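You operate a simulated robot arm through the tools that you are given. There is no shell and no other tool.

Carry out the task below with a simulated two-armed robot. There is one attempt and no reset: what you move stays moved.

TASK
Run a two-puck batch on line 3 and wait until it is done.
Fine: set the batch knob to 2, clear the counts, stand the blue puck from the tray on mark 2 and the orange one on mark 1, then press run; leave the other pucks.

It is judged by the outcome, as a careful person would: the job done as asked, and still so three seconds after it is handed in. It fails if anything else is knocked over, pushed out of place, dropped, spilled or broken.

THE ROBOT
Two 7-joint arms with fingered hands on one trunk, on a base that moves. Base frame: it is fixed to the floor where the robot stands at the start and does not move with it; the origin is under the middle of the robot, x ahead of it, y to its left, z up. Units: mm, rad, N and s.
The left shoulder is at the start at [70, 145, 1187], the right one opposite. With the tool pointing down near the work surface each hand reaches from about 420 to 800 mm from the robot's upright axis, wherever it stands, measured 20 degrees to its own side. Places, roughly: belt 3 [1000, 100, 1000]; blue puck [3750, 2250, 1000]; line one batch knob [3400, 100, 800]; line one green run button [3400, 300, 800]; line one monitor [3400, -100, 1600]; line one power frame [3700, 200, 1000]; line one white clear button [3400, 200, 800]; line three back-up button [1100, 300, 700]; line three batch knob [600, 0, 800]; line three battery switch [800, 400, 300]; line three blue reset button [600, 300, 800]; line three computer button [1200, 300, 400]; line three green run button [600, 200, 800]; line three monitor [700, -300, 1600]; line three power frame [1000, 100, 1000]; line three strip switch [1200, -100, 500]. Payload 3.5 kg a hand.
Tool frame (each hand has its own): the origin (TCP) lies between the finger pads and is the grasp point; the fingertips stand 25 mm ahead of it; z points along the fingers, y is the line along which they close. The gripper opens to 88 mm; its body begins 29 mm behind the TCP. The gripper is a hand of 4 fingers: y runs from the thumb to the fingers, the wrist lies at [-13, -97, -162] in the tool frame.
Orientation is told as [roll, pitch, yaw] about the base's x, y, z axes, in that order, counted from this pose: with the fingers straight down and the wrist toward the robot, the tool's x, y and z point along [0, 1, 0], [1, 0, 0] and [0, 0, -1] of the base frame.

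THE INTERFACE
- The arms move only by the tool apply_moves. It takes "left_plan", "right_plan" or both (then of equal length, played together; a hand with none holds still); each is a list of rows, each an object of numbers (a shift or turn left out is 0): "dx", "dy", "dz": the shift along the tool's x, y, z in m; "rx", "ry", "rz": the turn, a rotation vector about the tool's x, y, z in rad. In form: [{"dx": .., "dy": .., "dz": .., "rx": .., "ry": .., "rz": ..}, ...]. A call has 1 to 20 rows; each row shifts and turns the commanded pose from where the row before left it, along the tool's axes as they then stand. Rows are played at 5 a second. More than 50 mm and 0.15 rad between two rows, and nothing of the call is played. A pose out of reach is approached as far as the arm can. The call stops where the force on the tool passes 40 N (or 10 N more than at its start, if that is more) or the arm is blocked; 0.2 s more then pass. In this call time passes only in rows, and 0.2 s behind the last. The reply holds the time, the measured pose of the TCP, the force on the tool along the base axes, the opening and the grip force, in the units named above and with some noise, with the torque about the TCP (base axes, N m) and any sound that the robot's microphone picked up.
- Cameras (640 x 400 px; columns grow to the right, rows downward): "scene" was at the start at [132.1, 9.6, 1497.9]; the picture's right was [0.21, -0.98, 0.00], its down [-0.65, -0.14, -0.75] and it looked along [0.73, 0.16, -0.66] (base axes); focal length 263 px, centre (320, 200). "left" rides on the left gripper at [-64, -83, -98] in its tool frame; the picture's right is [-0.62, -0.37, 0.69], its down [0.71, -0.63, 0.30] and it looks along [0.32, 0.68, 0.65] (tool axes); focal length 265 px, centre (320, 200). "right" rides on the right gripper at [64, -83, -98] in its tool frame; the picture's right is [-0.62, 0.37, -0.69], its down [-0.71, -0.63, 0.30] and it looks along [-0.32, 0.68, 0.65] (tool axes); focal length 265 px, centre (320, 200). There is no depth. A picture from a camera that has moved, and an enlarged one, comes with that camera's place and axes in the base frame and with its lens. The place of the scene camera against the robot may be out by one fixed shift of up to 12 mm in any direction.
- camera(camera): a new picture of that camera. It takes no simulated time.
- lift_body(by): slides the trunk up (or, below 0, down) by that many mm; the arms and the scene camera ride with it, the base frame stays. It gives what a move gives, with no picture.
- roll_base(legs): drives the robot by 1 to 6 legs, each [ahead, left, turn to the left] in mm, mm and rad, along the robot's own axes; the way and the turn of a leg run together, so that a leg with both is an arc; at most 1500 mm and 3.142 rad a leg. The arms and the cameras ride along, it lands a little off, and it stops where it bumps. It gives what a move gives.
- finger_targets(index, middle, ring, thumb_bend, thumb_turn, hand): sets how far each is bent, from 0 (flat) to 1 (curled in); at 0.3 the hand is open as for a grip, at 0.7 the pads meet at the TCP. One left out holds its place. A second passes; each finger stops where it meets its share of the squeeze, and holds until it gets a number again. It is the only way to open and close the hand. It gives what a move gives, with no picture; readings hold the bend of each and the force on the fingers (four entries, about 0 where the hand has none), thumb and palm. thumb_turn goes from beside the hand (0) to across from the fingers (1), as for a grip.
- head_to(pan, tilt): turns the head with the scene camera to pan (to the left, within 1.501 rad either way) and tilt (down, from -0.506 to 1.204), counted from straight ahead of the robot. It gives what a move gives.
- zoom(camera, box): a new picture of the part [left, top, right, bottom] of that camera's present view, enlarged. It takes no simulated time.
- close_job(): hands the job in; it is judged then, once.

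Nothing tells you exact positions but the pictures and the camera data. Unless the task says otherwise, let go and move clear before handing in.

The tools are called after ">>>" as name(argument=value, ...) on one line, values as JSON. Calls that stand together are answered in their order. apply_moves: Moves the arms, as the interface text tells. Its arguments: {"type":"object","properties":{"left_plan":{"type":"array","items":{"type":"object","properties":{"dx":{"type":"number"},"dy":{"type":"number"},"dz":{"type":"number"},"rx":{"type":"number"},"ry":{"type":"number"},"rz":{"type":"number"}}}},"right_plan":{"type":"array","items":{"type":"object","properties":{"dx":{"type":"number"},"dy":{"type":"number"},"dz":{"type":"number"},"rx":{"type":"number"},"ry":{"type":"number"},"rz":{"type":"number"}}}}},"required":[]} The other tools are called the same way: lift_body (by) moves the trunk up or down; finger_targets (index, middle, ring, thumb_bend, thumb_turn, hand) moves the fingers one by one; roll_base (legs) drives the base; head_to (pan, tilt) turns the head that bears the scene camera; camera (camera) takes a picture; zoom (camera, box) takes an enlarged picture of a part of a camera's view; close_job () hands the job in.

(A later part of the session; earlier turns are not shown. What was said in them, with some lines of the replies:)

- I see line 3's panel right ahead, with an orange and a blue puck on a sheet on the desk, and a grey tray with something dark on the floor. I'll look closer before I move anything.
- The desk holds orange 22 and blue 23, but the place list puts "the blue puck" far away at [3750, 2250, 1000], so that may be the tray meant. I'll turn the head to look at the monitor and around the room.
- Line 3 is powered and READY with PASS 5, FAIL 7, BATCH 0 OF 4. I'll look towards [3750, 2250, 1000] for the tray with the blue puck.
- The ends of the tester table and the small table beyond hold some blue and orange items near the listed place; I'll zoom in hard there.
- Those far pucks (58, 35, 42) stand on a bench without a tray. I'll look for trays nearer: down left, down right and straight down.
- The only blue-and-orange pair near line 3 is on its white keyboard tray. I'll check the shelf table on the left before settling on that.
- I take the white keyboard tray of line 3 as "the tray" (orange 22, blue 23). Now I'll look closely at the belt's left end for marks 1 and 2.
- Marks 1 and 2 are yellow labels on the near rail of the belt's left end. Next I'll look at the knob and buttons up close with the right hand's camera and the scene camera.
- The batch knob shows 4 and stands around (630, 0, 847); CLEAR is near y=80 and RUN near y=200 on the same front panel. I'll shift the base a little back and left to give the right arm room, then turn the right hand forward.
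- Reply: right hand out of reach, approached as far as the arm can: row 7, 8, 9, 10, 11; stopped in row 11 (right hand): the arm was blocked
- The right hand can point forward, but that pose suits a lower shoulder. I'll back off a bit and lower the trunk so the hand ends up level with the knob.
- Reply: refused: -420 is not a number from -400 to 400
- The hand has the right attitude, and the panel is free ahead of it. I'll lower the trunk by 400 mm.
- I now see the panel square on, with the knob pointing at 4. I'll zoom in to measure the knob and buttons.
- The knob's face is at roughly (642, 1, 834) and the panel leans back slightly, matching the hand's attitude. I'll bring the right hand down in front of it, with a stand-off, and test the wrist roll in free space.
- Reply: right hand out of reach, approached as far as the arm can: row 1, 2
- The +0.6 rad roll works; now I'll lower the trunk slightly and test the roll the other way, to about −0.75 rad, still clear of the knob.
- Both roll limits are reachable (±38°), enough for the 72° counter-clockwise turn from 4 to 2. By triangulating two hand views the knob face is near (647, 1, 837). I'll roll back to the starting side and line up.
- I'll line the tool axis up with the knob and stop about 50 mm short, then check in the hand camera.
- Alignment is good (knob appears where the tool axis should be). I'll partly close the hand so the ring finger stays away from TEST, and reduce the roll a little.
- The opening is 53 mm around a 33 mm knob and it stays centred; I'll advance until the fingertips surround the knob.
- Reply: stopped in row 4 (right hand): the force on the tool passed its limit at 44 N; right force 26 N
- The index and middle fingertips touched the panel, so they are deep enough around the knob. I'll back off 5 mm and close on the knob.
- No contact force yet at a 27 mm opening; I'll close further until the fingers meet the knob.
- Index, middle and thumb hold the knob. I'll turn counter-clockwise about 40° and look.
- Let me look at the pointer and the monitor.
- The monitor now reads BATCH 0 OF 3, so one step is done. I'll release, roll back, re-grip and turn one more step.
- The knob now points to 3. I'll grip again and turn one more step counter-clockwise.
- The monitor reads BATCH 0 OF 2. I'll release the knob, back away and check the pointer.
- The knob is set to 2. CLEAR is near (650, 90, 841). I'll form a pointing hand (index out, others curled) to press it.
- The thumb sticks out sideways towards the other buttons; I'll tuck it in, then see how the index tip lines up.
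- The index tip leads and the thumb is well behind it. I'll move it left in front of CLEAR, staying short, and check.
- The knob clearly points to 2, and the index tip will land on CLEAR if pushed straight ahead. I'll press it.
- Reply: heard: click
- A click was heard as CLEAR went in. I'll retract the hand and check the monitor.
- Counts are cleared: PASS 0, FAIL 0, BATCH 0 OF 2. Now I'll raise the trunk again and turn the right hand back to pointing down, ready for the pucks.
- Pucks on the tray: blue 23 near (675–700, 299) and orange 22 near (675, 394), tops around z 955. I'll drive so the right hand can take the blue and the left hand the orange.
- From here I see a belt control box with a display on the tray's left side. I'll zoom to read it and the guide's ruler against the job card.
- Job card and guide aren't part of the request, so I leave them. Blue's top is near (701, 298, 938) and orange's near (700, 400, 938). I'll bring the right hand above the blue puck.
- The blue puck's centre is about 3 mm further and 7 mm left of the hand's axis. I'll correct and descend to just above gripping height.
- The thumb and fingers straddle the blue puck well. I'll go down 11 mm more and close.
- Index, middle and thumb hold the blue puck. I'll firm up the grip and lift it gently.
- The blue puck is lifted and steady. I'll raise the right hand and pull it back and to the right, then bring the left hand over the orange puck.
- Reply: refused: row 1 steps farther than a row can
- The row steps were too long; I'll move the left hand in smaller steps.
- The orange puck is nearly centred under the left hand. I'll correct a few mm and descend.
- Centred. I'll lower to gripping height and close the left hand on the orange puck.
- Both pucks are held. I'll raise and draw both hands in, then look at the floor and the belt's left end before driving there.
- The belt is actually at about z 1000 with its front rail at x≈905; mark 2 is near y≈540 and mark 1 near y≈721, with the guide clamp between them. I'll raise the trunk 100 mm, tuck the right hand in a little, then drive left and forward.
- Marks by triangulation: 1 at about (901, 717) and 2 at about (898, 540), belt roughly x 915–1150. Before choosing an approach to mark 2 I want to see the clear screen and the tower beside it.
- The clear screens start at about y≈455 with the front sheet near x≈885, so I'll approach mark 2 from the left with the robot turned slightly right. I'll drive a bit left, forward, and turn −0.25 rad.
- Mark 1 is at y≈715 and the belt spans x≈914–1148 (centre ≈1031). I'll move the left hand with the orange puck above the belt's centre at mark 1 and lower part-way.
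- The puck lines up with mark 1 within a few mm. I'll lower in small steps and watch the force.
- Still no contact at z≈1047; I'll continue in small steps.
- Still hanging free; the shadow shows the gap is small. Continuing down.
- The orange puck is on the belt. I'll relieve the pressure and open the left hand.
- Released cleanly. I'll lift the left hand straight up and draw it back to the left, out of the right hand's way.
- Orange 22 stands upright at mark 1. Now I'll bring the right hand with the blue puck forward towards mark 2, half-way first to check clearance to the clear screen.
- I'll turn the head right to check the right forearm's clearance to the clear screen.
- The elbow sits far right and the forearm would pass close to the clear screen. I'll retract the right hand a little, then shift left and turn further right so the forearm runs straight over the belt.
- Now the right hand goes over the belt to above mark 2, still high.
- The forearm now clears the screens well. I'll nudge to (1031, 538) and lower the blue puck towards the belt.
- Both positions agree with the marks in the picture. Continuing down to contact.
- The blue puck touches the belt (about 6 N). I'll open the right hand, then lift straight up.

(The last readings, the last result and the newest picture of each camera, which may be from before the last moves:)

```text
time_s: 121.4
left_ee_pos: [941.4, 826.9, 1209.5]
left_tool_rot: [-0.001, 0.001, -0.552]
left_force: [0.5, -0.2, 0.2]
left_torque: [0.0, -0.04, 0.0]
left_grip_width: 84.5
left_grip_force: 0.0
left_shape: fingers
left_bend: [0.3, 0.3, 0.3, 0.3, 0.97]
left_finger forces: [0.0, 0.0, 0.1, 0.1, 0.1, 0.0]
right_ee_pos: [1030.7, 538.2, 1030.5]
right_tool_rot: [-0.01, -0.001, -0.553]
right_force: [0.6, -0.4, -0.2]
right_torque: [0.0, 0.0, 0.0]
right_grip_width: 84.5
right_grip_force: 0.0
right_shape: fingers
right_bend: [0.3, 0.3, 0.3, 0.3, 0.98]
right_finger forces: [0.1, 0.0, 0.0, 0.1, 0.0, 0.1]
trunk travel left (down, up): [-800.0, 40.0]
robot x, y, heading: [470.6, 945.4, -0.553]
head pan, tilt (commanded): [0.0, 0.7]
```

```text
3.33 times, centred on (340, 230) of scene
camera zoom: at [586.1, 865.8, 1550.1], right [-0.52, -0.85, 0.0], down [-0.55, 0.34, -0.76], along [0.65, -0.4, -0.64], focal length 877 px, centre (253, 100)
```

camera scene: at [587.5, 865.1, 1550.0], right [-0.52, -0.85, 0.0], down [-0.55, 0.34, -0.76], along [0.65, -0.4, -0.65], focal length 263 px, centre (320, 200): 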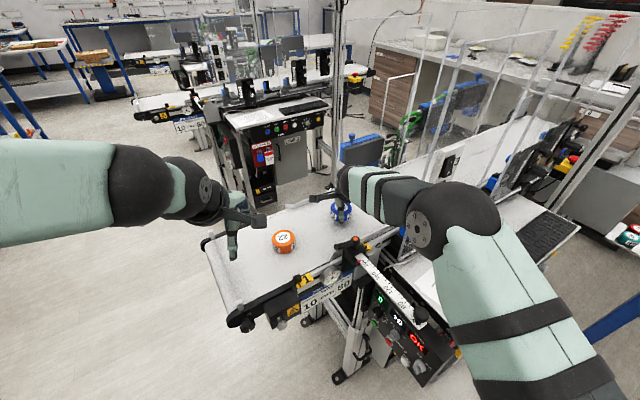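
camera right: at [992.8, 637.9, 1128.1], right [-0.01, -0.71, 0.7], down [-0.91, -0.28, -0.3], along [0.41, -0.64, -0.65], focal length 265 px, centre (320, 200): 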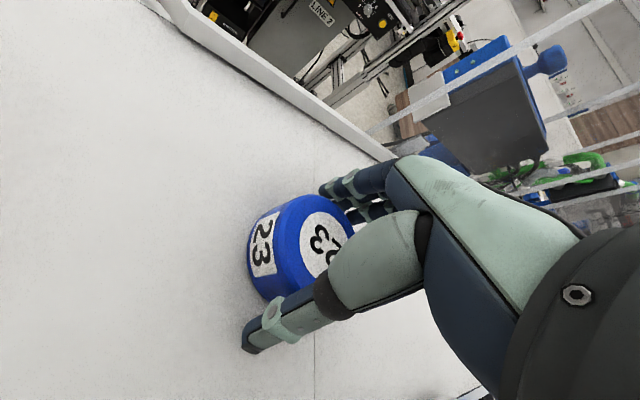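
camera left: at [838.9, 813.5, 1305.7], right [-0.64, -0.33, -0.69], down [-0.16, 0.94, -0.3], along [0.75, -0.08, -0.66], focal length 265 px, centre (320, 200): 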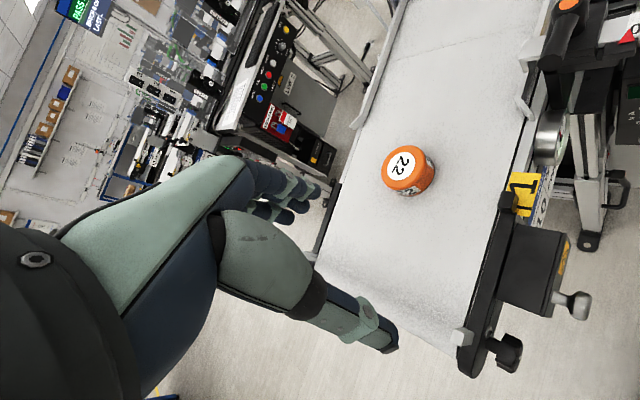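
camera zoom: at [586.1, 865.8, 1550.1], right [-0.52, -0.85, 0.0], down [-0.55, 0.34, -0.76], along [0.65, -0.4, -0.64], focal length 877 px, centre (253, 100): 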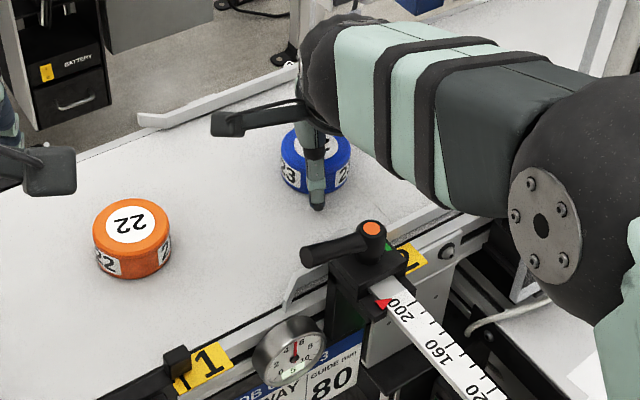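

>>> apply_moves(right_plan=[{"dz": -0.015}, {"dz": -0.03}, {"dz": -0.045}, {"dz": -0.045}, {"dz": -0.045}, {"dy": -0.045}, {"dy": -0.045}, {"dy": -0.045}, {"dy": -0.045}, {"dy": -0.045}, {"dy": -0.045}])

>>> camera(camera="scene")

>>> zoom(camera="scene", box=[220, 170, 420, 320])

>>> camera(camera="right")

```text
time_s: 123.8
left_ee_pos: [938.4, 825.0, 1210.2]
left_tool_rot: [0.0, -0.001, -0.552]
left_force: [-0.8, 0.0, -0.6]
left_torque: [0.01, 0.02, -0.02]
left_grip_width: 84.4
left_grip_force: 0.1
left_shape: fingers
left_bend: [0.3, 0.3, 0.3, 0.3, 0.97]
left_finger forces: [0.0, 0.0, 0.1, 0.1, 0.0, 0.0]
right_ee_pos: [801.1, 682.0, 1208.4]
right_tool_rot: [-0.009, -0.002, -0.554]
right_force: [0.0, -0.4, -0.5]
right_torque: [0.0, -0.03, 0.0]
right_grip_width: 84.6
right_grip_force: 0.0
right_shape: fingers
right_bend: [0.3, 0.3, 0.3, 0.3, 0.98]
right_finger forces: [0.0, 0.0, 0.0, 0.0, 0.0, 0.1]
trunk travel left (down, up): [-800.0, 40.0]
robot x, y, heading: [470.5, 943.6, -0.556]
head pan, tilt (commanded): [0.0, 0.7]
```

```text
taken
camera scene: at [583.9, 864.1, 1550.2], right [-0.52, -0.85, 0.0], down [-0.55, 0.34, -0.77], along [0.65, -0.4, -0.64], focal length 263 px, centre (320, 200)
```

scene: 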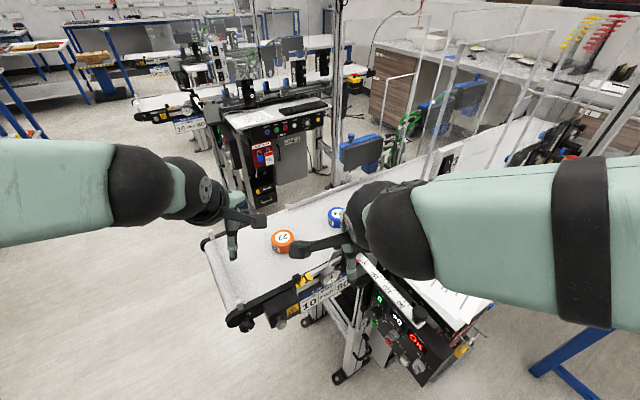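

```text
2.67 times, centred on (320, 245) of scene
camera zoom: at [583.9, 864.1, 1550.2], right [-0.52, -0.85, 0.0], down [-0.55, 0.34, -0.77], along [0.65, -0.4, -0.64], focal length 702 px, centre (320, 80)
```

zoom: 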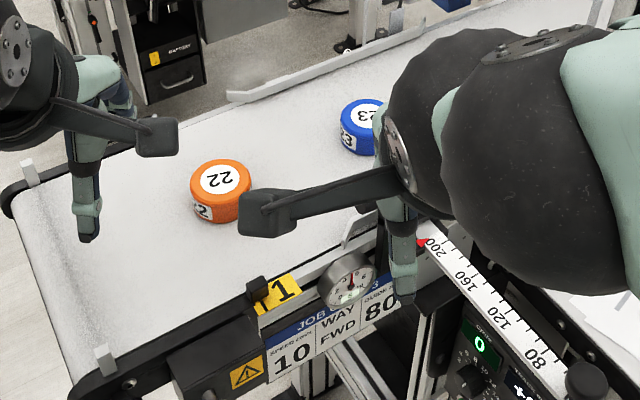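

```text
taken
camera right: at [762.7, 781.5, 1306.5], right [-0.01, -0.71, 0.7], down [-0.91, -0.28, -0.3], along [0.41, -0.64, -0.65], focal length 265 px, centre (320, 200)
```

right: 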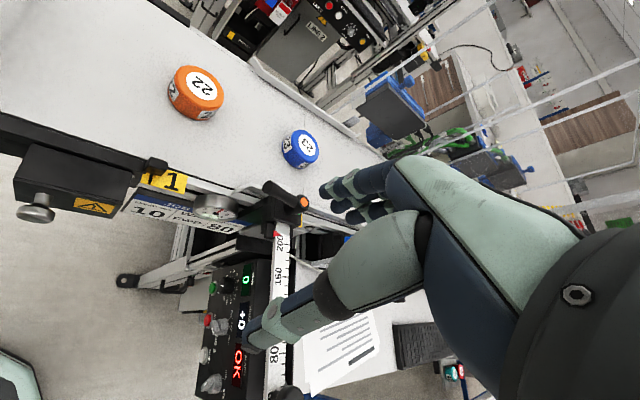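

Both pucks stand upright at their marks (within about 4 mm). Now I'll back away from the belt, face forward again and drive to the RUN button at about (650, 210, 841).

>>> roll_base(legs=[[-256, -157, 0], [0, 0, 0.553], [-300, 0, 0], [0, -696, 0]])

>>> head_to(pan=0.0, tilt=0.5)

>>> camera(camera="scene")

```text
time_s: 132.4
left_ee_pos: [339.7, 402.8, 1209.6]
left_tool_rot: [0.0, 0.001, 0.001]
left_force: [0.4, 0.2, -0.7]
left_torque: [-0.03, 0.01, 0.0]
left_grip_width: 84.5
left_grip_force: 0.2
left_shape: fingers
left_bend: [0.3, 0.3, 0.3, 0.3, 0.97]
left_finger forces: [0.1, 0.0, 0.0, 0.0, 0.0, 0.1]
right_ee_pos: [299.3, 208.1, 1207.6]
right_tool_rot: [-0.012, -0.003, 0.001]
right_force: [0.4, 0.1, 0.5]
right_torque: [-0.03, -0.01, 0.0]
right_grip_width: 84.7
right_grip_force: 0.1
right_shape: fingers
right_bend: [0.3, 0.3, 0.3, 0.3, 0.98]
right_finger forces: [0.0, 0.0, 0.0, 0.0, 0.0, 0.0]
trunk travel left (down, up): [-800.0, 40.0]
robot x, y, heading: [-121.4, 255.0, 0.006]
head pan, tilt (commanded): [0.0, 0.7]
```

```text
time_s: 133.2
left_ee_pos: [340.0, 401.9, 1210.0]
left_tool_rot: [0.0, 0.001, 0.002]
left_force: [0.0, 0.3, -0.4]
left_torque: [0.01, -0.02, -0.02]
left_grip_width: 84.7
left_grip_force: 0.2
left_shape: fingers
left_bend: [0.3, 0.3, 0.3, 0.3, 0.97]
left_finger forces: [0.0, 0.1, 0.0, 0.1, 0.0, 0.0]
right_ee_pos: [298.8, 207.9, 1208.5]
right_tool_rot: [-0.01, -0.002, 0.001]
right_force: [-0.2, 0.4, 0.2]
right_torque: [0.01, -0.01, -0.02]
right_grip_width: 84.6
right_grip_force: 0.1
right_shape: fingers
right_bend: [0.3, 0.3, 0.3, 0.3, 0.98]
right_finger forces: [0.0, 0.1, 0.0, 0.0, 0.0, 0.0]
trunk travel left (down, up): [-800.0, 40.0]
robot x, y, heading: [-123.9, 257.7, 0.003]
head pan, tilt (commanded): [0.0, 0.499]
```

```text
taken
camera scene: at [20.4, 247.0, 1567.8], right [0.0, -1.0, 0.0], down [-0.48, 0.0, -0.88], along [0.88, 0.0, -0.48], focal length 263 px, centre (320, 200)
```

scene: 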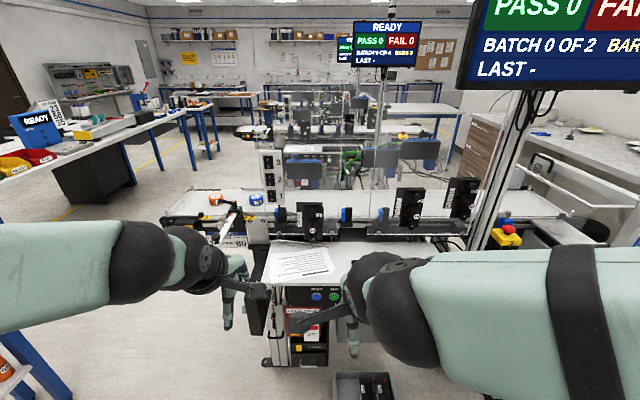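

Pucks still stand on the belt and the monitor reads BATCH 0 OF 2. I'll turn the right hand forward, form the pointing finger, and lower the trunk as before.

>>> apply_moves(right_plan=[{"dy": 0.045, "dz": -0.02}, {"dy": 0.045, "dz": -0.02}, {"dy": 0.045, "dz": -0.02}, {"dz": -0.04}, {"rx": -0.14}, {"rx": -0.14}, {"rx": -0.14}, {"rx": -0.14}, {"rx": -0.14}, {"rx": -0.14}, {"rx": -0.14}, {"rx": -0.14}, {"rx": -0.14}, {"rx": -0.14}])

>>> finger_targets(hand="right", index=0.45, middle=1.0, ring=1.0, thumb_turn=0.0, thumb_bend=0.6)

>>> finger_targets(hand="right", thumb_turn=0.6, thumb_bend=1.0)

>>> camera(camera="scene")

```text
time_s: 136.4
left_ee_pos: [340.1, 401.3, 1210.8]
left_tool_rot: [-0.001, -0.001, 0.001]
left_force: [0.3, -0.1, 0.0]
left_torque: [0.0, 0.01, -0.01]
left_grip_width: 84.3
left_grip_force: 0.1
left_shape: fingers
left_bend: [0.3, 0.3, 0.3, 0.3, 0.97]
left_finger forces: [0.0, 0.0, 0.0, 0.1, 0.1, 0.1]
right_ee_pos: [466.7, 177.0, 1366.5]
right_tool_rot: [0.419, -1.407, -0.449]
right_force: [0.3, 0.8, -0.4]
right_torque: [-0.03, -0.02, 0.01]
right_grip_width: 84.4
right_grip_force: 0.0
right_shape: fingers
right_bend: [0.3, 0.3, 0.3, 0.3, 0.98]
right_finger forces: [0.0, 0.0, 0.0, 0.0, 0.0, 0.0]
right hand out of reach, approached as far as the arm can: row 14
trunk travel left (down, up): [-800.0, 40.0]
robot x, y, heading: [-121.3, 254.4, -0.0]
head pan, tilt (commanded): [0.0, 0.499]
stopped in row 14 (right hand): the arm was blocked; the commanded pose is now the measured one
```

```text
time_s: 137.4
left_ee_pos: [340.6, 401.9, 1209.6]
left_tool_rot: [-0.001, -0.001, 0.001]
left_force: [-0.2, 0.1, 0.8]
left_torque: [0.0, 0.0, -0.03]
left_grip_width: 84.6
left_grip_force: 0.0
left_shape: fingers
left_bend: [0.3, 0.3, 0.3, 0.3, 0.97]
left_finger forces: [0.0, 0.0, 0.0, 0.0, 0.1, 0.0]
right_ee_pos: [467.3, 176.5, 1365.5]
right_tool_rot: [0.416, -1.403, -0.446]
right_force: [-0.2, 0.9, -0.6]
right_torque: [-0.02, -0.04, -0.02]
right_grip_width: 86.7
right_grip_force: 0.0
right_shape: fingers
right_bend: [0.45, 1.0, 1.0, 0.6, 0.0]
right_finger forces: [0.1, 0.1, 0.1, 0.0, 0.0, 0.1]
trunk travel left (down, up): [-800.0, 40.0]
robot x, y, heading: [-124.5, 257.6, -0.001]
head pan, tilt (commanded): [0.0, 0.499]
```

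```text
time_s: 138.4
left_ee_pos: [340.1, 401.3, 1209.1]
left_tool_rot: [0.001, 0.0, 0.002]
left_force: [0.6, 0.5, 0.3]
left_torque: [0.0, -0.04, -0.02]
left_grip_width: 84.5
left_grip_force: 0.1
left_shape: fingers
left_bend: [0.3, 0.3, 0.3, 0.3, 0.97]
left_finger forces: [0.0, 0.1, 0.0, 0.0, 0.0, 0.0]
right_ee_pos: [466.9, 174.9, 1365.0]
right_tool_rot: [0.416, -1.402, -0.443]
right_force: [-0.1, -0.3, 0.7]
right_torque: [0.04, -0.03, -0.03]
right_grip_width: 25.5
right_grip_force: 0.0
right_shape: fingers
right_bend: [0.45, 1.0, 1.0, 1.0, 0.61]
right_finger forces: [0.0, 0.1, 0.1, 0.0, 0.0, 0.1]
trunk travel left (down, up): [-800.0, 40.0]
robot x, y, heading: [-119.2, 250.9, 0.003]
head pan, tilt (commanded): [0.0, 0.499]
```

```text
taken
camera scene: at [20.4, 247.3, 1567.8], right [0.0, -1.0, 0.0], down [-0.48, 0.0, -0.88], along [0.88, 0.0, -0.48], focal length 263 px, centre (320, 200)
```

scene: 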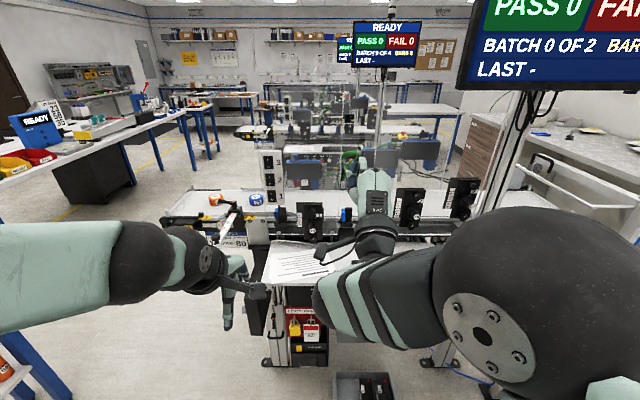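

I'll lower the trunk 500 mm so the finger is level with the buttons.

>>> lift_body(by=-400)

>>> lift_body(by=-100)

>>> head_to(pan=0.0, tilt=0.35)

>>> camera(camera="right")

>>> camera(camera="scene")

```text
time_s: 142.2
left_ee_pos: [340.7, 400.7, 810.8]
left_tool_rot: [0.002, 0.0, 0.002]
left_force: [-0.7, 0.0, -1.1]
left_torque: [-0.01, 0.03, 0.01]
left_grip_width: 84.5
left_grip_force: 0.1
left_shape: fingers
left_bend: [0.3, 0.3, 0.3, 0.3, 0.97]
left_finger forces: [0.1, 0.1, 0.1, 0.0, 0.0, 0.1]
right_ee_pos: [467.1, 176.2, 965.5]
right_tool_rot: [0.416, -1.404, -0.444]
right_force: [0.4, 1.2, 0.0]
right_torque: [0.01, 0.0, 0.04]
right_grip_width: 25.3
right_grip_force: 0.1
right_shape: fingers
right_bend: [0.45, 1.0, 1.0, 1.0, 0.61]
right_finger forces: [0.1, 0.1, 0.1, 0.0, 0.0, 0.0]
trunk travel left (down, up): [-400.0, 440.0]
robot x, y, heading: [-121.4, 254.1, 0.002]
head pan, tilt (commanded): [0.0, 0.499]
```

```text
time_s: 143.5
left_ee_pos: [339.6, 401.9, 710.7]
left_tool_rot: [0.0, 0.0, 0.002]
left_force: [0.0, 0.6, -0.3]
left_torque: [0.03, 0.05, -0.01]
left_grip_width: 84.5
left_grip_force: 0.1
left_shape: fingers
left_bend: [0.3, 0.3, 0.3, 0.3, 0.97]
left_finger forces: [0.0, 0.0, 0.0, 0.0, 0.0, 0.0]
right_ee_pos: [466.8, 177.0, 867.0]
right_tool_rot: [0.415, -1.404, -0.447]
right_force: [0.0, -0.6, -0.5]
right_torque: [0.02, 0.03, -0.02]
right_grip_width: 25.4
right_grip_force: 0.0
right_shape: fingers
right_bend: [0.45, 1.0, 1.0, 1.0, 0.61]
right_finger forces: [0.1, 0.1, 0.1, 0.0, 0.0, 0.0]
trunk travel left (down, up): [-300.0, 540.0]
robot x, y, heading: [-123.5, 250.5, 0.001]
head pan, tilt (commanded): [0.0, 0.499]
```

```text
time_s: 144.2
left_ee_pos: [340.2, 401.1, 709.2]
left_tool_rot: [-0.001, 0.0, 0.001]
left_force: [0.2, 0.9, -0.2]
left_torque: [0.01, 0.01, 0.0]
left_grip_width: 84.7
left_grip_force: 0.1
left_shape: fingers
left_bend: [0.3, 0.3, 0.3, 0.3, 0.97]
left_finger forces: [0.1, 0.1, 0.1, 0.0, 0.1, 0.0]
right_ee_pos: [467.3, 176.2, 865.0]
right_tool_rot: [0.416, -1.404, -0.446]
right_force: [0.5, -0.1, -0.2]
right_torque: [-0.02, 0.0, 0.0]
right_grip_width: 25.6
right_grip_force: 0.0
right_shape: fingers
right_bend: [0.45, 1.0, 1.0, 1.0, 0.61]
right_finger forces: [0.0, 0.1, 0.1, 0.0, 0.0, 0.0]
trunk travel left (down, up): [-300.0, 540.0]
robot x, y, heading: [-122.1, 256.5, 0.004]
head pan, tilt (commanded): [0.0, 0.351]
```

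```text
taken
camera right: at [358.8, 248.6, 802.8], right [-0.65, -0.63, 0.43], down [0.18, -0.67, -0.72], along [0.74, -0.39, 0.55], focal length 265 px, centre (320, 200)
```

right: 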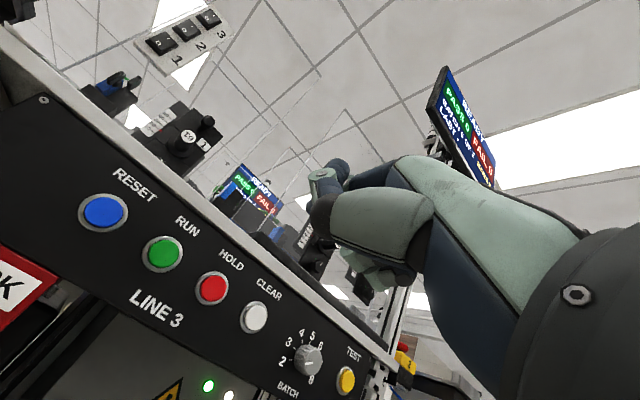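

```text
taken
camera scene: at [22.5, 247.3, 1081.5], right [0.0, -1.0, 0.0], down [-0.34, 0.0, -0.94], along [0.94, 0.0, -0.34], focal length 263 px, centre (320, 200)
```

scene: 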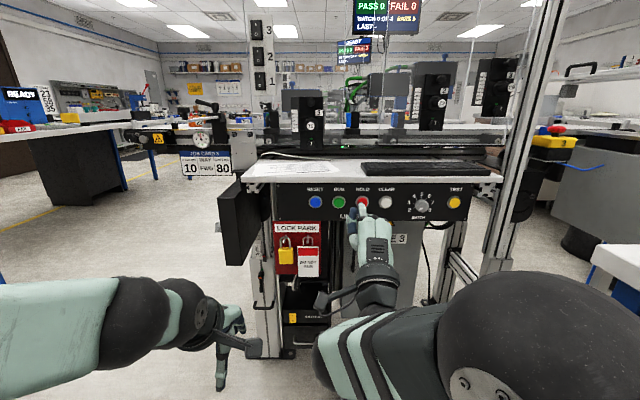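

RUN is at about (650, 211, 840) by the hand camera, agreeing with the button spacing. I'll line up the index finger and stop short to check.

>>> apply_moves(right_plan=[{"dx": 0.034}, {"dy": -0.027}, {"dz": 0.04}, {"dz": 0.04}, {"dz": 0.03}])

>>> zoom(camera="scene", box=[260, 150, 420, 250])

>>> camera(camera="right")

```text
time_s: 145.4
left_ee_pos: [340.6, 402.5, 709.1]
left_tool_rot: [0.0, -0.001, 0.003]
left_force: [0.6, 0.2, -0.1]
left_torque: [0.03, 0.0, 0.02]
left_grip_width: 84.6
left_grip_force: 0.1
left_shape: fingers
left_bend: [0.3, 0.3, 0.3, 0.3, 0.97]
left_finger forces: [0.0, 0.1, 0.0, 0.0, 0.0, 0.0]
right_ee_pos: [585.5, 201.6, 836.2]
right_tool_rot: [0.433, -1.4, -0.468]
right_force: [0.0, -0.6, -0.1]
right_torque: [0.0, -0.01, 0.01]
right_grip_width: 25.6
right_grip_force: 0.1
right_shape: fingers
right_bend: [0.45, 1.0, 1.0, 1.0, 0.61]
right_finger forces: [0.0, 0.0, 0.1, 0.0, 0.0, 0.0]
right hand out of reach, approached as far as the arm can: row 2
trunk travel left (down, up): [-300.0, 540.0]
robot x, y, heading: [-122.9, 257.5, 0.003]
head pan, tilt (commanded): [0.0, 0.351]
```

```text
4.00 times, centred on (340, 200) of scene
camera zoom: at [23.0, 247.4, 1081.4], right [0.0, -1.0, 0.0], down [-0.34, 0.0, -0.94], along [0.94, 0.0, -0.34], focal length 1052 px, centre (240, 200)
```

zoom: 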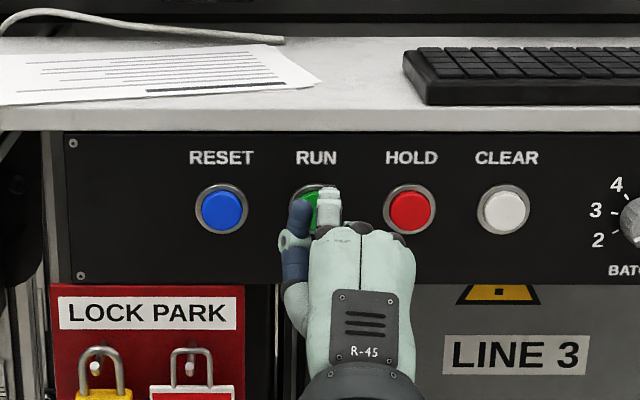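

```text
taken
camera right: at [477.7, 275.8, 774.1], right [-0.65, -0.63, 0.43], down [0.18, -0.67, -0.72], along [0.74, -0.39, 0.55], focal length 265 px, centre (320, 200)
```

right: 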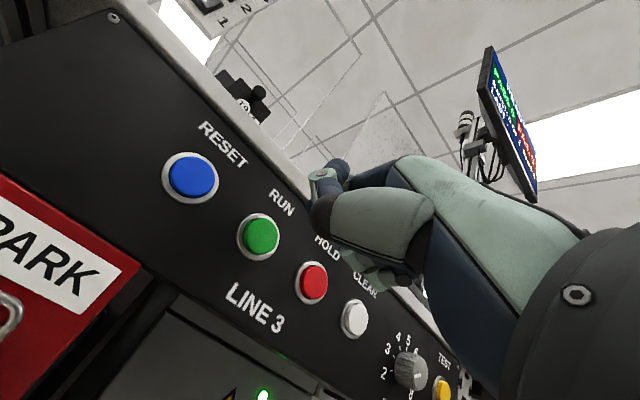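

The finger would land a bit high; I'll lower the trunk 18 mm and shift 6 mm left.

>>> lift_body(by=-18)

>>> apply_moves(right_plan=[{"dx": 0.006}, {"dz": 0.012}])

>>> zoom(camera="scene", box=[260, 150, 420, 250])

```text
time_s: 146.1
left_ee_pos: [340.2, 402.6, 691.6]
left_tool_rot: [0.0, -0.001, 0.002]
left_force: [0.1, -0.1, 0.9]
left_torque: [-0.01, 0.0, 0.0]
left_grip_width: 84.6
left_grip_force: 0.0
left_shape: fingers
left_bend: [0.3, 0.3, 0.3, 0.3, 0.97]
left_finger forces: [0.0, 0.1, 0.1, 0.0, 0.1, 0.0]
right_ee_pos: [584.8, 201.4, 817.9]
right_tool_rot: [0.418, -1.4, -0.457]
right_force: [0.0, 0.0, -0.3]
right_torque: [-0.01, 0.0, -0.01]
right_grip_width: 25.3
right_grip_force: 0.1
right_shape: fingers
right_bend: [0.45, 1.0, 1.0, 1.0, 0.61]
right_finger forces: [0.1, 0.0, 0.0, 0.0, 0.0, 0.0]
trunk travel left (down, up): [-282.0, 558.0]
robot x, y, heading: [-120.2, 256.0, 0.004]
head pan, tilt (commanded): [0.0, 0.351]
```

```text
time_s: 146.7
left_ee_pos: [341.6, 401.8, 690.8]
left_tool_rot: [0.0, -0.001, 0.001]
left_force: [0.1, -0.6, 0.9]
left_torque: [0.01, 0.02, 0.01]
left_grip_width: 84.3
left_grip_force: 0.0
left_shape: fingers
left_bend: [0.3, 0.3, 0.3, 0.3, 0.97]
left_finger forces: [0.0, 0.0, 0.0, 0.0, 0.1, 0.1]
right_ee_pos: [596.8, 212.0, 816.7]
right_tool_rot: [0.412, -1.405, -0.442]
right_force: [0.5, 0.1, 0.2]
right_torque: [0.0, -0.01, 0.01]
right_grip_width: 25.5
right_grip_force: 0.1
right_shape: fingers
right_bend: [0.45, 1.0, 1.0, 1.0, 0.61]
right_finger forces: [0.0, 0.0, 0.1, 0.0, 0.0, 0.1]
trunk travel left (down, up): [-282.0, 558.0]
robot x, y, heading: [-121.5, 254.9, 0.009]
head pan, tilt (commanded): [0.0, 0.351]
```

```text
4.00 times, centred on (340, 200) of scene
camera zoom: at [23.1, 247.3, 1063.4], right [0.0, -1.0, 0.0], down [-0.34, 0.0, -0.94], along [0.94, 0.0, -0.34], focal length 1052 px, centre (240, 200)
```

zoom: 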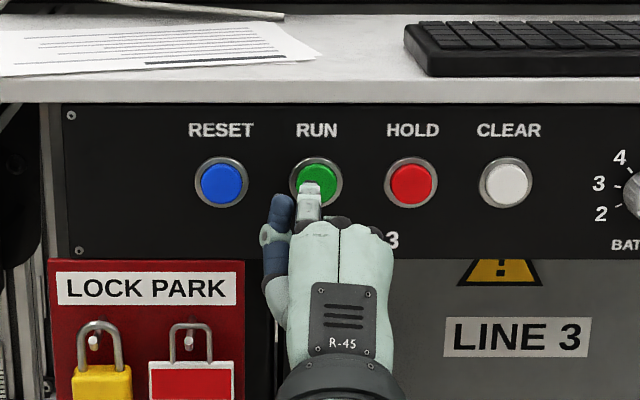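

The finger is about level with RUN and a few mm left of centre; I'll shift back 5 mm and press.

>>> apply_moves(right_plan=[{"dx": -0.005}, {"dz": 0.01}, {"dz": 0.006}, {"dz": 0.004}, {"dz": 0.003}, {"dz": 0.003}, {"dz": 0.003}])

>>> zoom(camera="scene", box=[260, 150, 420, 250])

>>> camera(camera="scene")

```text
time_s: 148.3
left_ee_pos: [338.8, 401.2, 692.6]
left_tool_rot: [0.001, -0.003, 0.001]
left_force: [0.3, 0.6, 0.2]
left_torque: [0.01, 0.0, 0.02]
left_grip_width: 84.4
left_grip_force: 0.1
left_shape: fingers
left_bend: [0.3, 0.3, 0.3, 0.3, 0.97]
left_finger forces: [0.0, 0.1, 0.1, 0.0, 0.1, 0.1]
right_ee_pos: [621.2, 210.5, 814.9]
right_tool_rot: [0.392, -1.411, -0.417]
right_force: [-16.9, 0.2, -1.0]
right_torque: [0.02, -0.55, 0.11]
right_grip_width: 25.6
right_grip_force: 8.4
right_shape: fingers
right_bend: [0.46, 1.0, 1.0, 1.0, 0.61]
right_finger forces: [17.2, 0.0, 0.0, 0.0, 0.1, 0.1]
trunk travel left (down, up): [-282.0, 558.0]
robot x, y, heading: [-120.3, 256.8, 0.003]
head pan, tilt (commanded): [0.0, 0.351]
heard: click
```

```text
4.00 times, centred on (340, 200) of scene
camera zoom: at [19.4, 247.3, 1063.9], right [0.0, -1.0, 0.0], down [-0.34, 0.0, -0.94], along [0.94, 0.0, -0.34], focal length 1052 px, centre (240, 200)
```

zoom: 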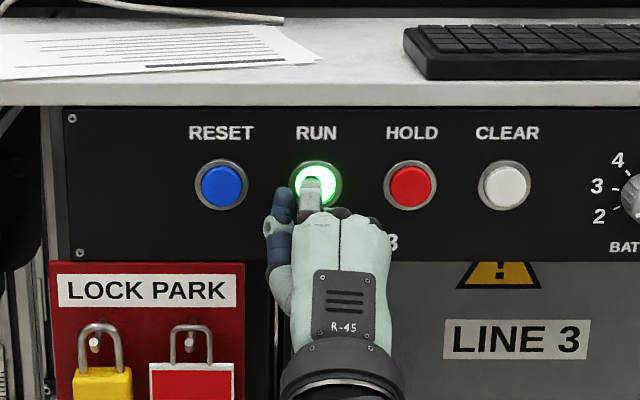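

```text
taken
camera scene: at [19.4, 247.3, 1063.9], right [0.0, -1.0, 0.0], down [-0.34, 0.0, -0.94], along [0.94, 0.0, -0.34], focal length 263 px, centre (320, 200)
```

scene: 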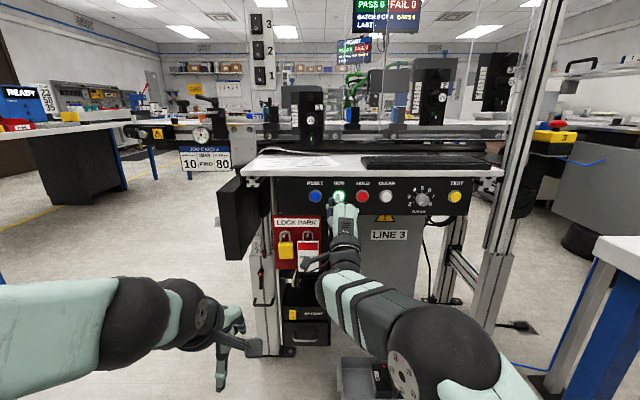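

RUN clicked and its lamp is lit. I'll take the finger off the button and watch the monitor.

>>> apply_moves(right_plan=[{"dz": -0.015}, {"dz": -0.03}, {"dz": -0.04}, {"dz": -0.04}])

>>> head_to(pan=-0.55, tilt=-0.3)

>>> camera(camera="scene")

```text
time_s: 149.3
left_ee_pos: [339.2, 402.7, 690.9]
left_tool_rot: [0.0, 0.001, 0.0]
left_force: [0.2, -0.6, 1.1]
left_torque: [0.01, 0.02, 0.03]
left_grip_width: 84.3
left_grip_force: 0.0
left_shape: fingers
left_bend: [0.3, 0.3, 0.3, 0.3, 0.97]
left_finger forces: [0.0, 0.1, 0.0, 0.0, 0.0, 0.1]
right_ee_pos: [500.5, 213.0, 831.6]
right_tool_rot: [0.396, -1.404, -0.421]
right_force: [0.1, -0.3, -0.6]
right_torque: [0.0, 0.01, 0.02]
right_grip_width: 25.7
right_grip_force: 0.1
right_shape: fingers
right_bend: [0.45, 1.0, 1.0, 1.0, 0.61]
right_finger forces: [0.1, 0.0, 0.0, 0.0, 0.0, 0.0]
trunk travel left (down, up): [-282.0, 558.0]
robot x, y, heading: [-119.5, 255.3, 0.006]
head pan, tilt (commanded): [0.0, 0.351]
```

```text
time_s: 150.3
left_ee_pos: [340.1, 401.5, 692.9]
left_tool_rot: [0.0, 0.001, 0.001]
left_force: [1.1, 0.1, -0.4]
left_torque: [0.03, 0.01, 0.0]
left_grip_width: 84.5
left_grip_force: 0.0
left_shape: fingers
left_bend: [0.3, 0.3, 0.3, 0.3, 0.97]
left_finger forces: [0.0, 0.1, 0.1, 0.0, 0.0, 0.0]
right_ee_pos: [501.2, 211.5, 832.3]
right_tool_rot: [0.386, -1.405, -0.411]
right_force: [1.0, 0.0, 0.4]
right_torque: [-0.01, 0.0, 0.01]
right_grip_width: 25.5
right_grip_force: 0.0
right_shape: fingers
right_bend: [0.45, 1.0, 1.0, 1.0, 0.61]
right_finger forces: [0.0, 0.0, 0.0, 0.1, 0.1, 0.0]
trunk travel left (down, up): [-282.0, 558.0]
robot x, y, heading: [-122.8, 253.7, 0.008]
head pan, tilt (commanded): [-0.55, -0.3]
```

```text
taken
camera scene: at [-3.4, 206.1, 1121.4], right [-0.52, -0.86, 0.0], down [0.25, -0.15, -0.96], along [0.82, -0.5, 0.29], focal length 263 px, centre (320, 200)
```

scene: 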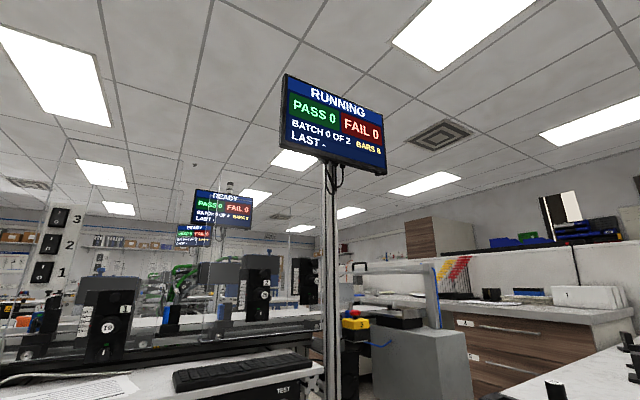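

The line is RUNNING. While it works I'll raise the trunk (hands clear of the line) to watch the pucks and the monitor.

>>> lift_body(by=400)

>>> head_to(pan=-0.2, tilt=0.25)

>>> camera(camera="scene")

```text
time_s: 154.1
left_ee_pos: [340.6, 399.9, 1090.2]
left_tool_rot: [0.0, 0.0, 0.002]
left_force: [0.4, 1.2, 0.8]
left_torque: [0.06, -0.03, 0.04]
left_grip_width: 84.3
left_grip_force: 0.0
left_shape: fingers
left_bend: [0.3, 0.3, 0.3, 0.3, 0.97]
left_finger forces: [0.0, 0.1, 0.1, 0.0, 0.1, 0.1]
right_ee_pos: [501.6, 212.8, 1230.5]
right_tool_rot: [0.386, -1.405, -0.412]
right_force: [-0.3, 0.5, -0.9]
right_torque: [-0.04, -0.01, 0.03]
right_grip_width: 25.5
right_grip_force: 0.0
right_shape: fingers
right_bend: [0.45, 1.0, 1.0, 1.0, 0.61]
right_finger forces: [0.0, 0.1, 0.0, 0.0, 0.0, 0.0]
trunk travel left (down, up): [-682.0, 158.0]
robot x, y, heading: [-117.8, 252.9, 0.003]
head pan, tilt (commanded): [-0.55, -0.3]
```

```text
time_s: 155.1
left_ee_pos: [339.2, 402.5, 1090.9]
left_tool_rot: [0.001, 0.001, 0.003]
left_force: [-0.5, -0.5, -1.0]
left_torque: [0.01, -0.02, -0.01]
left_grip_width: 84.6
left_grip_force: 0.1
left_shape: fingers
left_bend: [0.3, 0.3, 0.3, 0.3, 0.97]
left_finger forces: [0.1, 0.1, 0.0, 0.0, 0.0, 0.1]
right_ee_pos: [500.7, 212.5, 1231.6]
right_tool_rot: [0.388, -1.404, -0.411]
right_force: [-0.4, 0.0, 0.1]
right_torque: [0.01, -0.01, 0.0]
right_grip_width: 25.2
right_grip_force: 0.0
right_shape: fingers
right_bend: [0.45, 1.0, 1.0, 1.0, 0.61]
right_finger forces: [0.0, 0.0, 0.0, 0.0, 0.1, 0.0]
trunk travel left (down, up): [-682.0, 158.0]
robot x, y, heading: [-120.0, 253.3, 0.006]
head pan, tilt (commanded): [-0.201, 0.25]
```

```text
taken
camera scene: at [21.0, 228.6, 1473.0], right [-0.2, -0.98, 0.0], down [-0.24, 0.05, -0.97], along [0.95, -0.19, -0.25], focal length 263 px, centre (320, 200)
```

scene: 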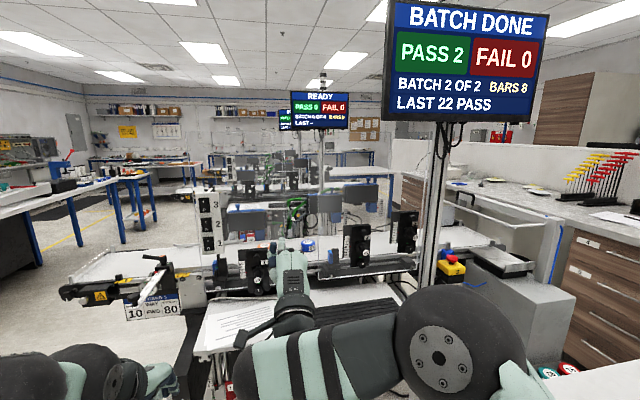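

The monitor reads BATCH DONE: PASS 2, FAIL 0, 2 OF 2, LAST 22 PASS. I'll check the pucks and surroundings before handing in.

>>> zoom(camera="scene", box=[190, 190, 430, 340])

>>> head_to(pan=0.0, tilt=0.6)

>>> camera(camera="scene")

>>> head_to(pan=-0.2, tilt=0.2)

>>> camera(camera="scene")

```text
2.67 times, centred on (310, 265) of scene
camera zoom: at [21.0, 228.6, 1473.0], right [-0.2, -0.98, 0.0], down [-0.24, 0.05, -0.97], along [0.95, -0.19, -0.25], focal length 702 px, centre (347, 27)
```

zoom: 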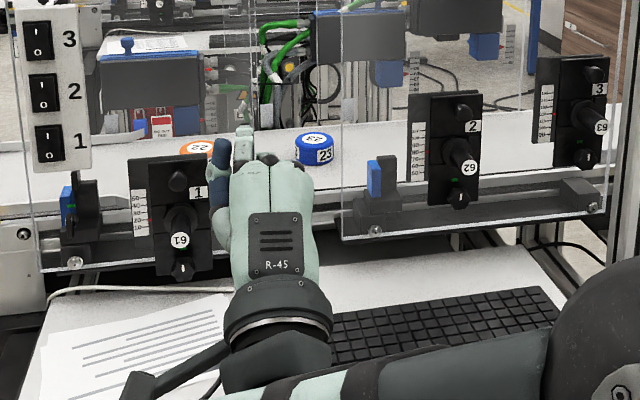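

```text
time_s: 155.9
left_ee_pos: [340.3, 402.0, 1091.6]
left_tool_rot: [0.0, -0.001, 0.002]
left_force: [0.4, 0.3, 0.6]
left_torque: [-0.01, 0.0, -0.01]
left_grip_width: 84.3
left_grip_force: 0.0
left_shape: fingers
left_bend: [0.3, 0.3, 0.3, 0.3, 0.97]
left_finger forces: [0.0, 0.0, 0.0, 0.0, 0.1, 0.0]
right_ee_pos: [501.7, 211.9, 1231.7]
right_tool_rot: [0.388, -1.404, -0.414]
right_force: [1.0, -0.8, 0.8]
right_torque: [0.02, 0.03, -0.01]
right_grip_width: 25.5
right_grip_force: 0.1
right_shape: fingers
right_bend: [0.45, 1.0, 1.0, 1.0, 0.61]
right_finger forces: [0.1, 0.1, 0.0, 0.0, 0.0, 0.2]
trunk travel left (down, up): [-682.0, 158.0]
robot x, y, heading: [-118.4, 253.6, 0.006]
head pan, tilt (commanded): [0.0, 0.6]
```

```text
taken
camera scene: at [17.9, 247.2, 1440.8], right [0.0, -1.0, 0.0], down [-0.56, 0.0, -0.83], along [0.83, 0.0, -0.56], focal length 263 px, centre (320, 200)
```

scene: 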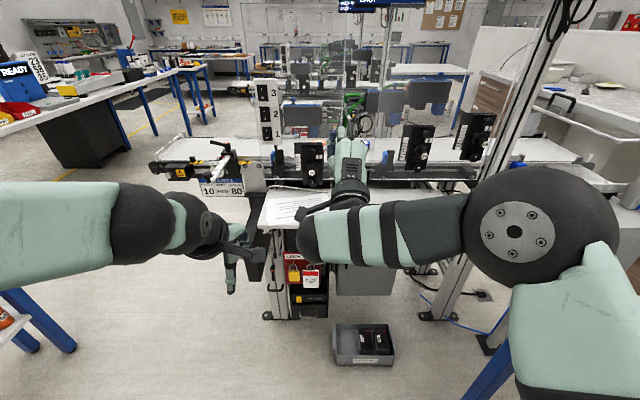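

```text
time_s: 156.8
left_ee_pos: [340.9, 402.4, 1091.0]
left_tool_rot: [0.0, -0.001, 0.001]
left_force: [0.1, 0.1, -0.2]
left_torque: [-0.03, 0.01, 0.0]
left_grip_width: 84.6
left_grip_force: 0.0
left_shape: fingers
left_bend: [0.3, 0.3, 0.3, 0.3, 0.97]
left_finger forces: [0.0, 0.0, 0.1, 0.0, 0.0, 0.1]
right_ee_pos: [499.7, 211.2, 1231.6]
right_tool_rot: [0.386, -1.405, -0.412]
right_force: [0.1, -0.6, 0.0]
right_torque: [0.0, 0.03, 0.0]
right_grip_width: 25.5
right_grip_force: 0.1
right_shape: fingers
right_bend: [0.45, 1.0, 1.0, 1.0, 0.61]
right_finger forces: [0.1, 0.1, 0.0, 0.1, 0.1, 0.1]
trunk travel left (down, up): [-682.0, 158.0]
robot x, y, heading: [-121.1, 253.2, 0.002]
head pan, tilt (commanded): [-0.201, 0.201]
```

```text
taken
camera scene: at [20.9, 228.8, 1477.4], right [-0.2, -0.98, 0.0], down [-0.2, 0.04, -0.98], along [0.96, -0.19, -0.2], focal length 263 px, centre (320, 200)
```

scene: 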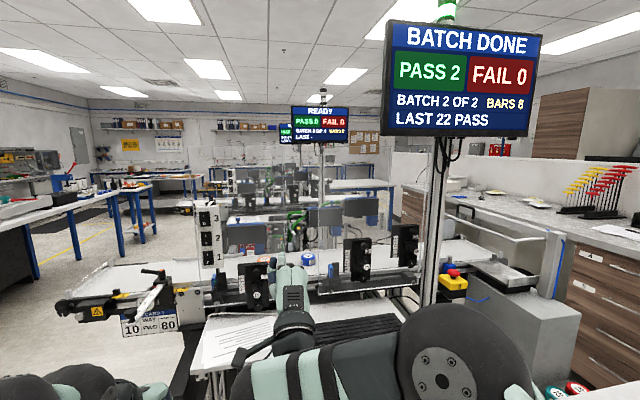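

The batch is done (2 of 2, PASS 2, FAIL 0). The pucks have stopped upright on the belt, the knob is at 2, and both hands are empty and clear, so I'm handing in.

>>> close_job()

```text
The job is handed in.
```

The two-puck batch on line 3 ran to the end. The monitor reads BATCH DONE, PASS 2, FAIL 0, BATCH 2 OF 2, LAST 22 PASS.

- **Knob and counts:** I turned the batch knob from 4 to 2 and pressed CLEAR, which took the counts from PASS 5 / FAIL 7 to zero.
- **Pucks:** Blue 23 went on mark 2 and orange 22 on mark 1, each within about 4 mm. I took "the tray" to be line 3's white keyboard tray, which held the only blue and orange pair nearby. I left all other pucks alone.
- **Run:** After RUN, the belt carried both pucks through and stopped. They were standing upright on it at the last look.
- **Guide setting:** The guide ruler on line 3 reads about 200, but the job card says 80. You didn't ask for it to be changed, so I left it.

Both hands were empty and clear of the line when I handed in, and I saw nothing else knocked over or moved.
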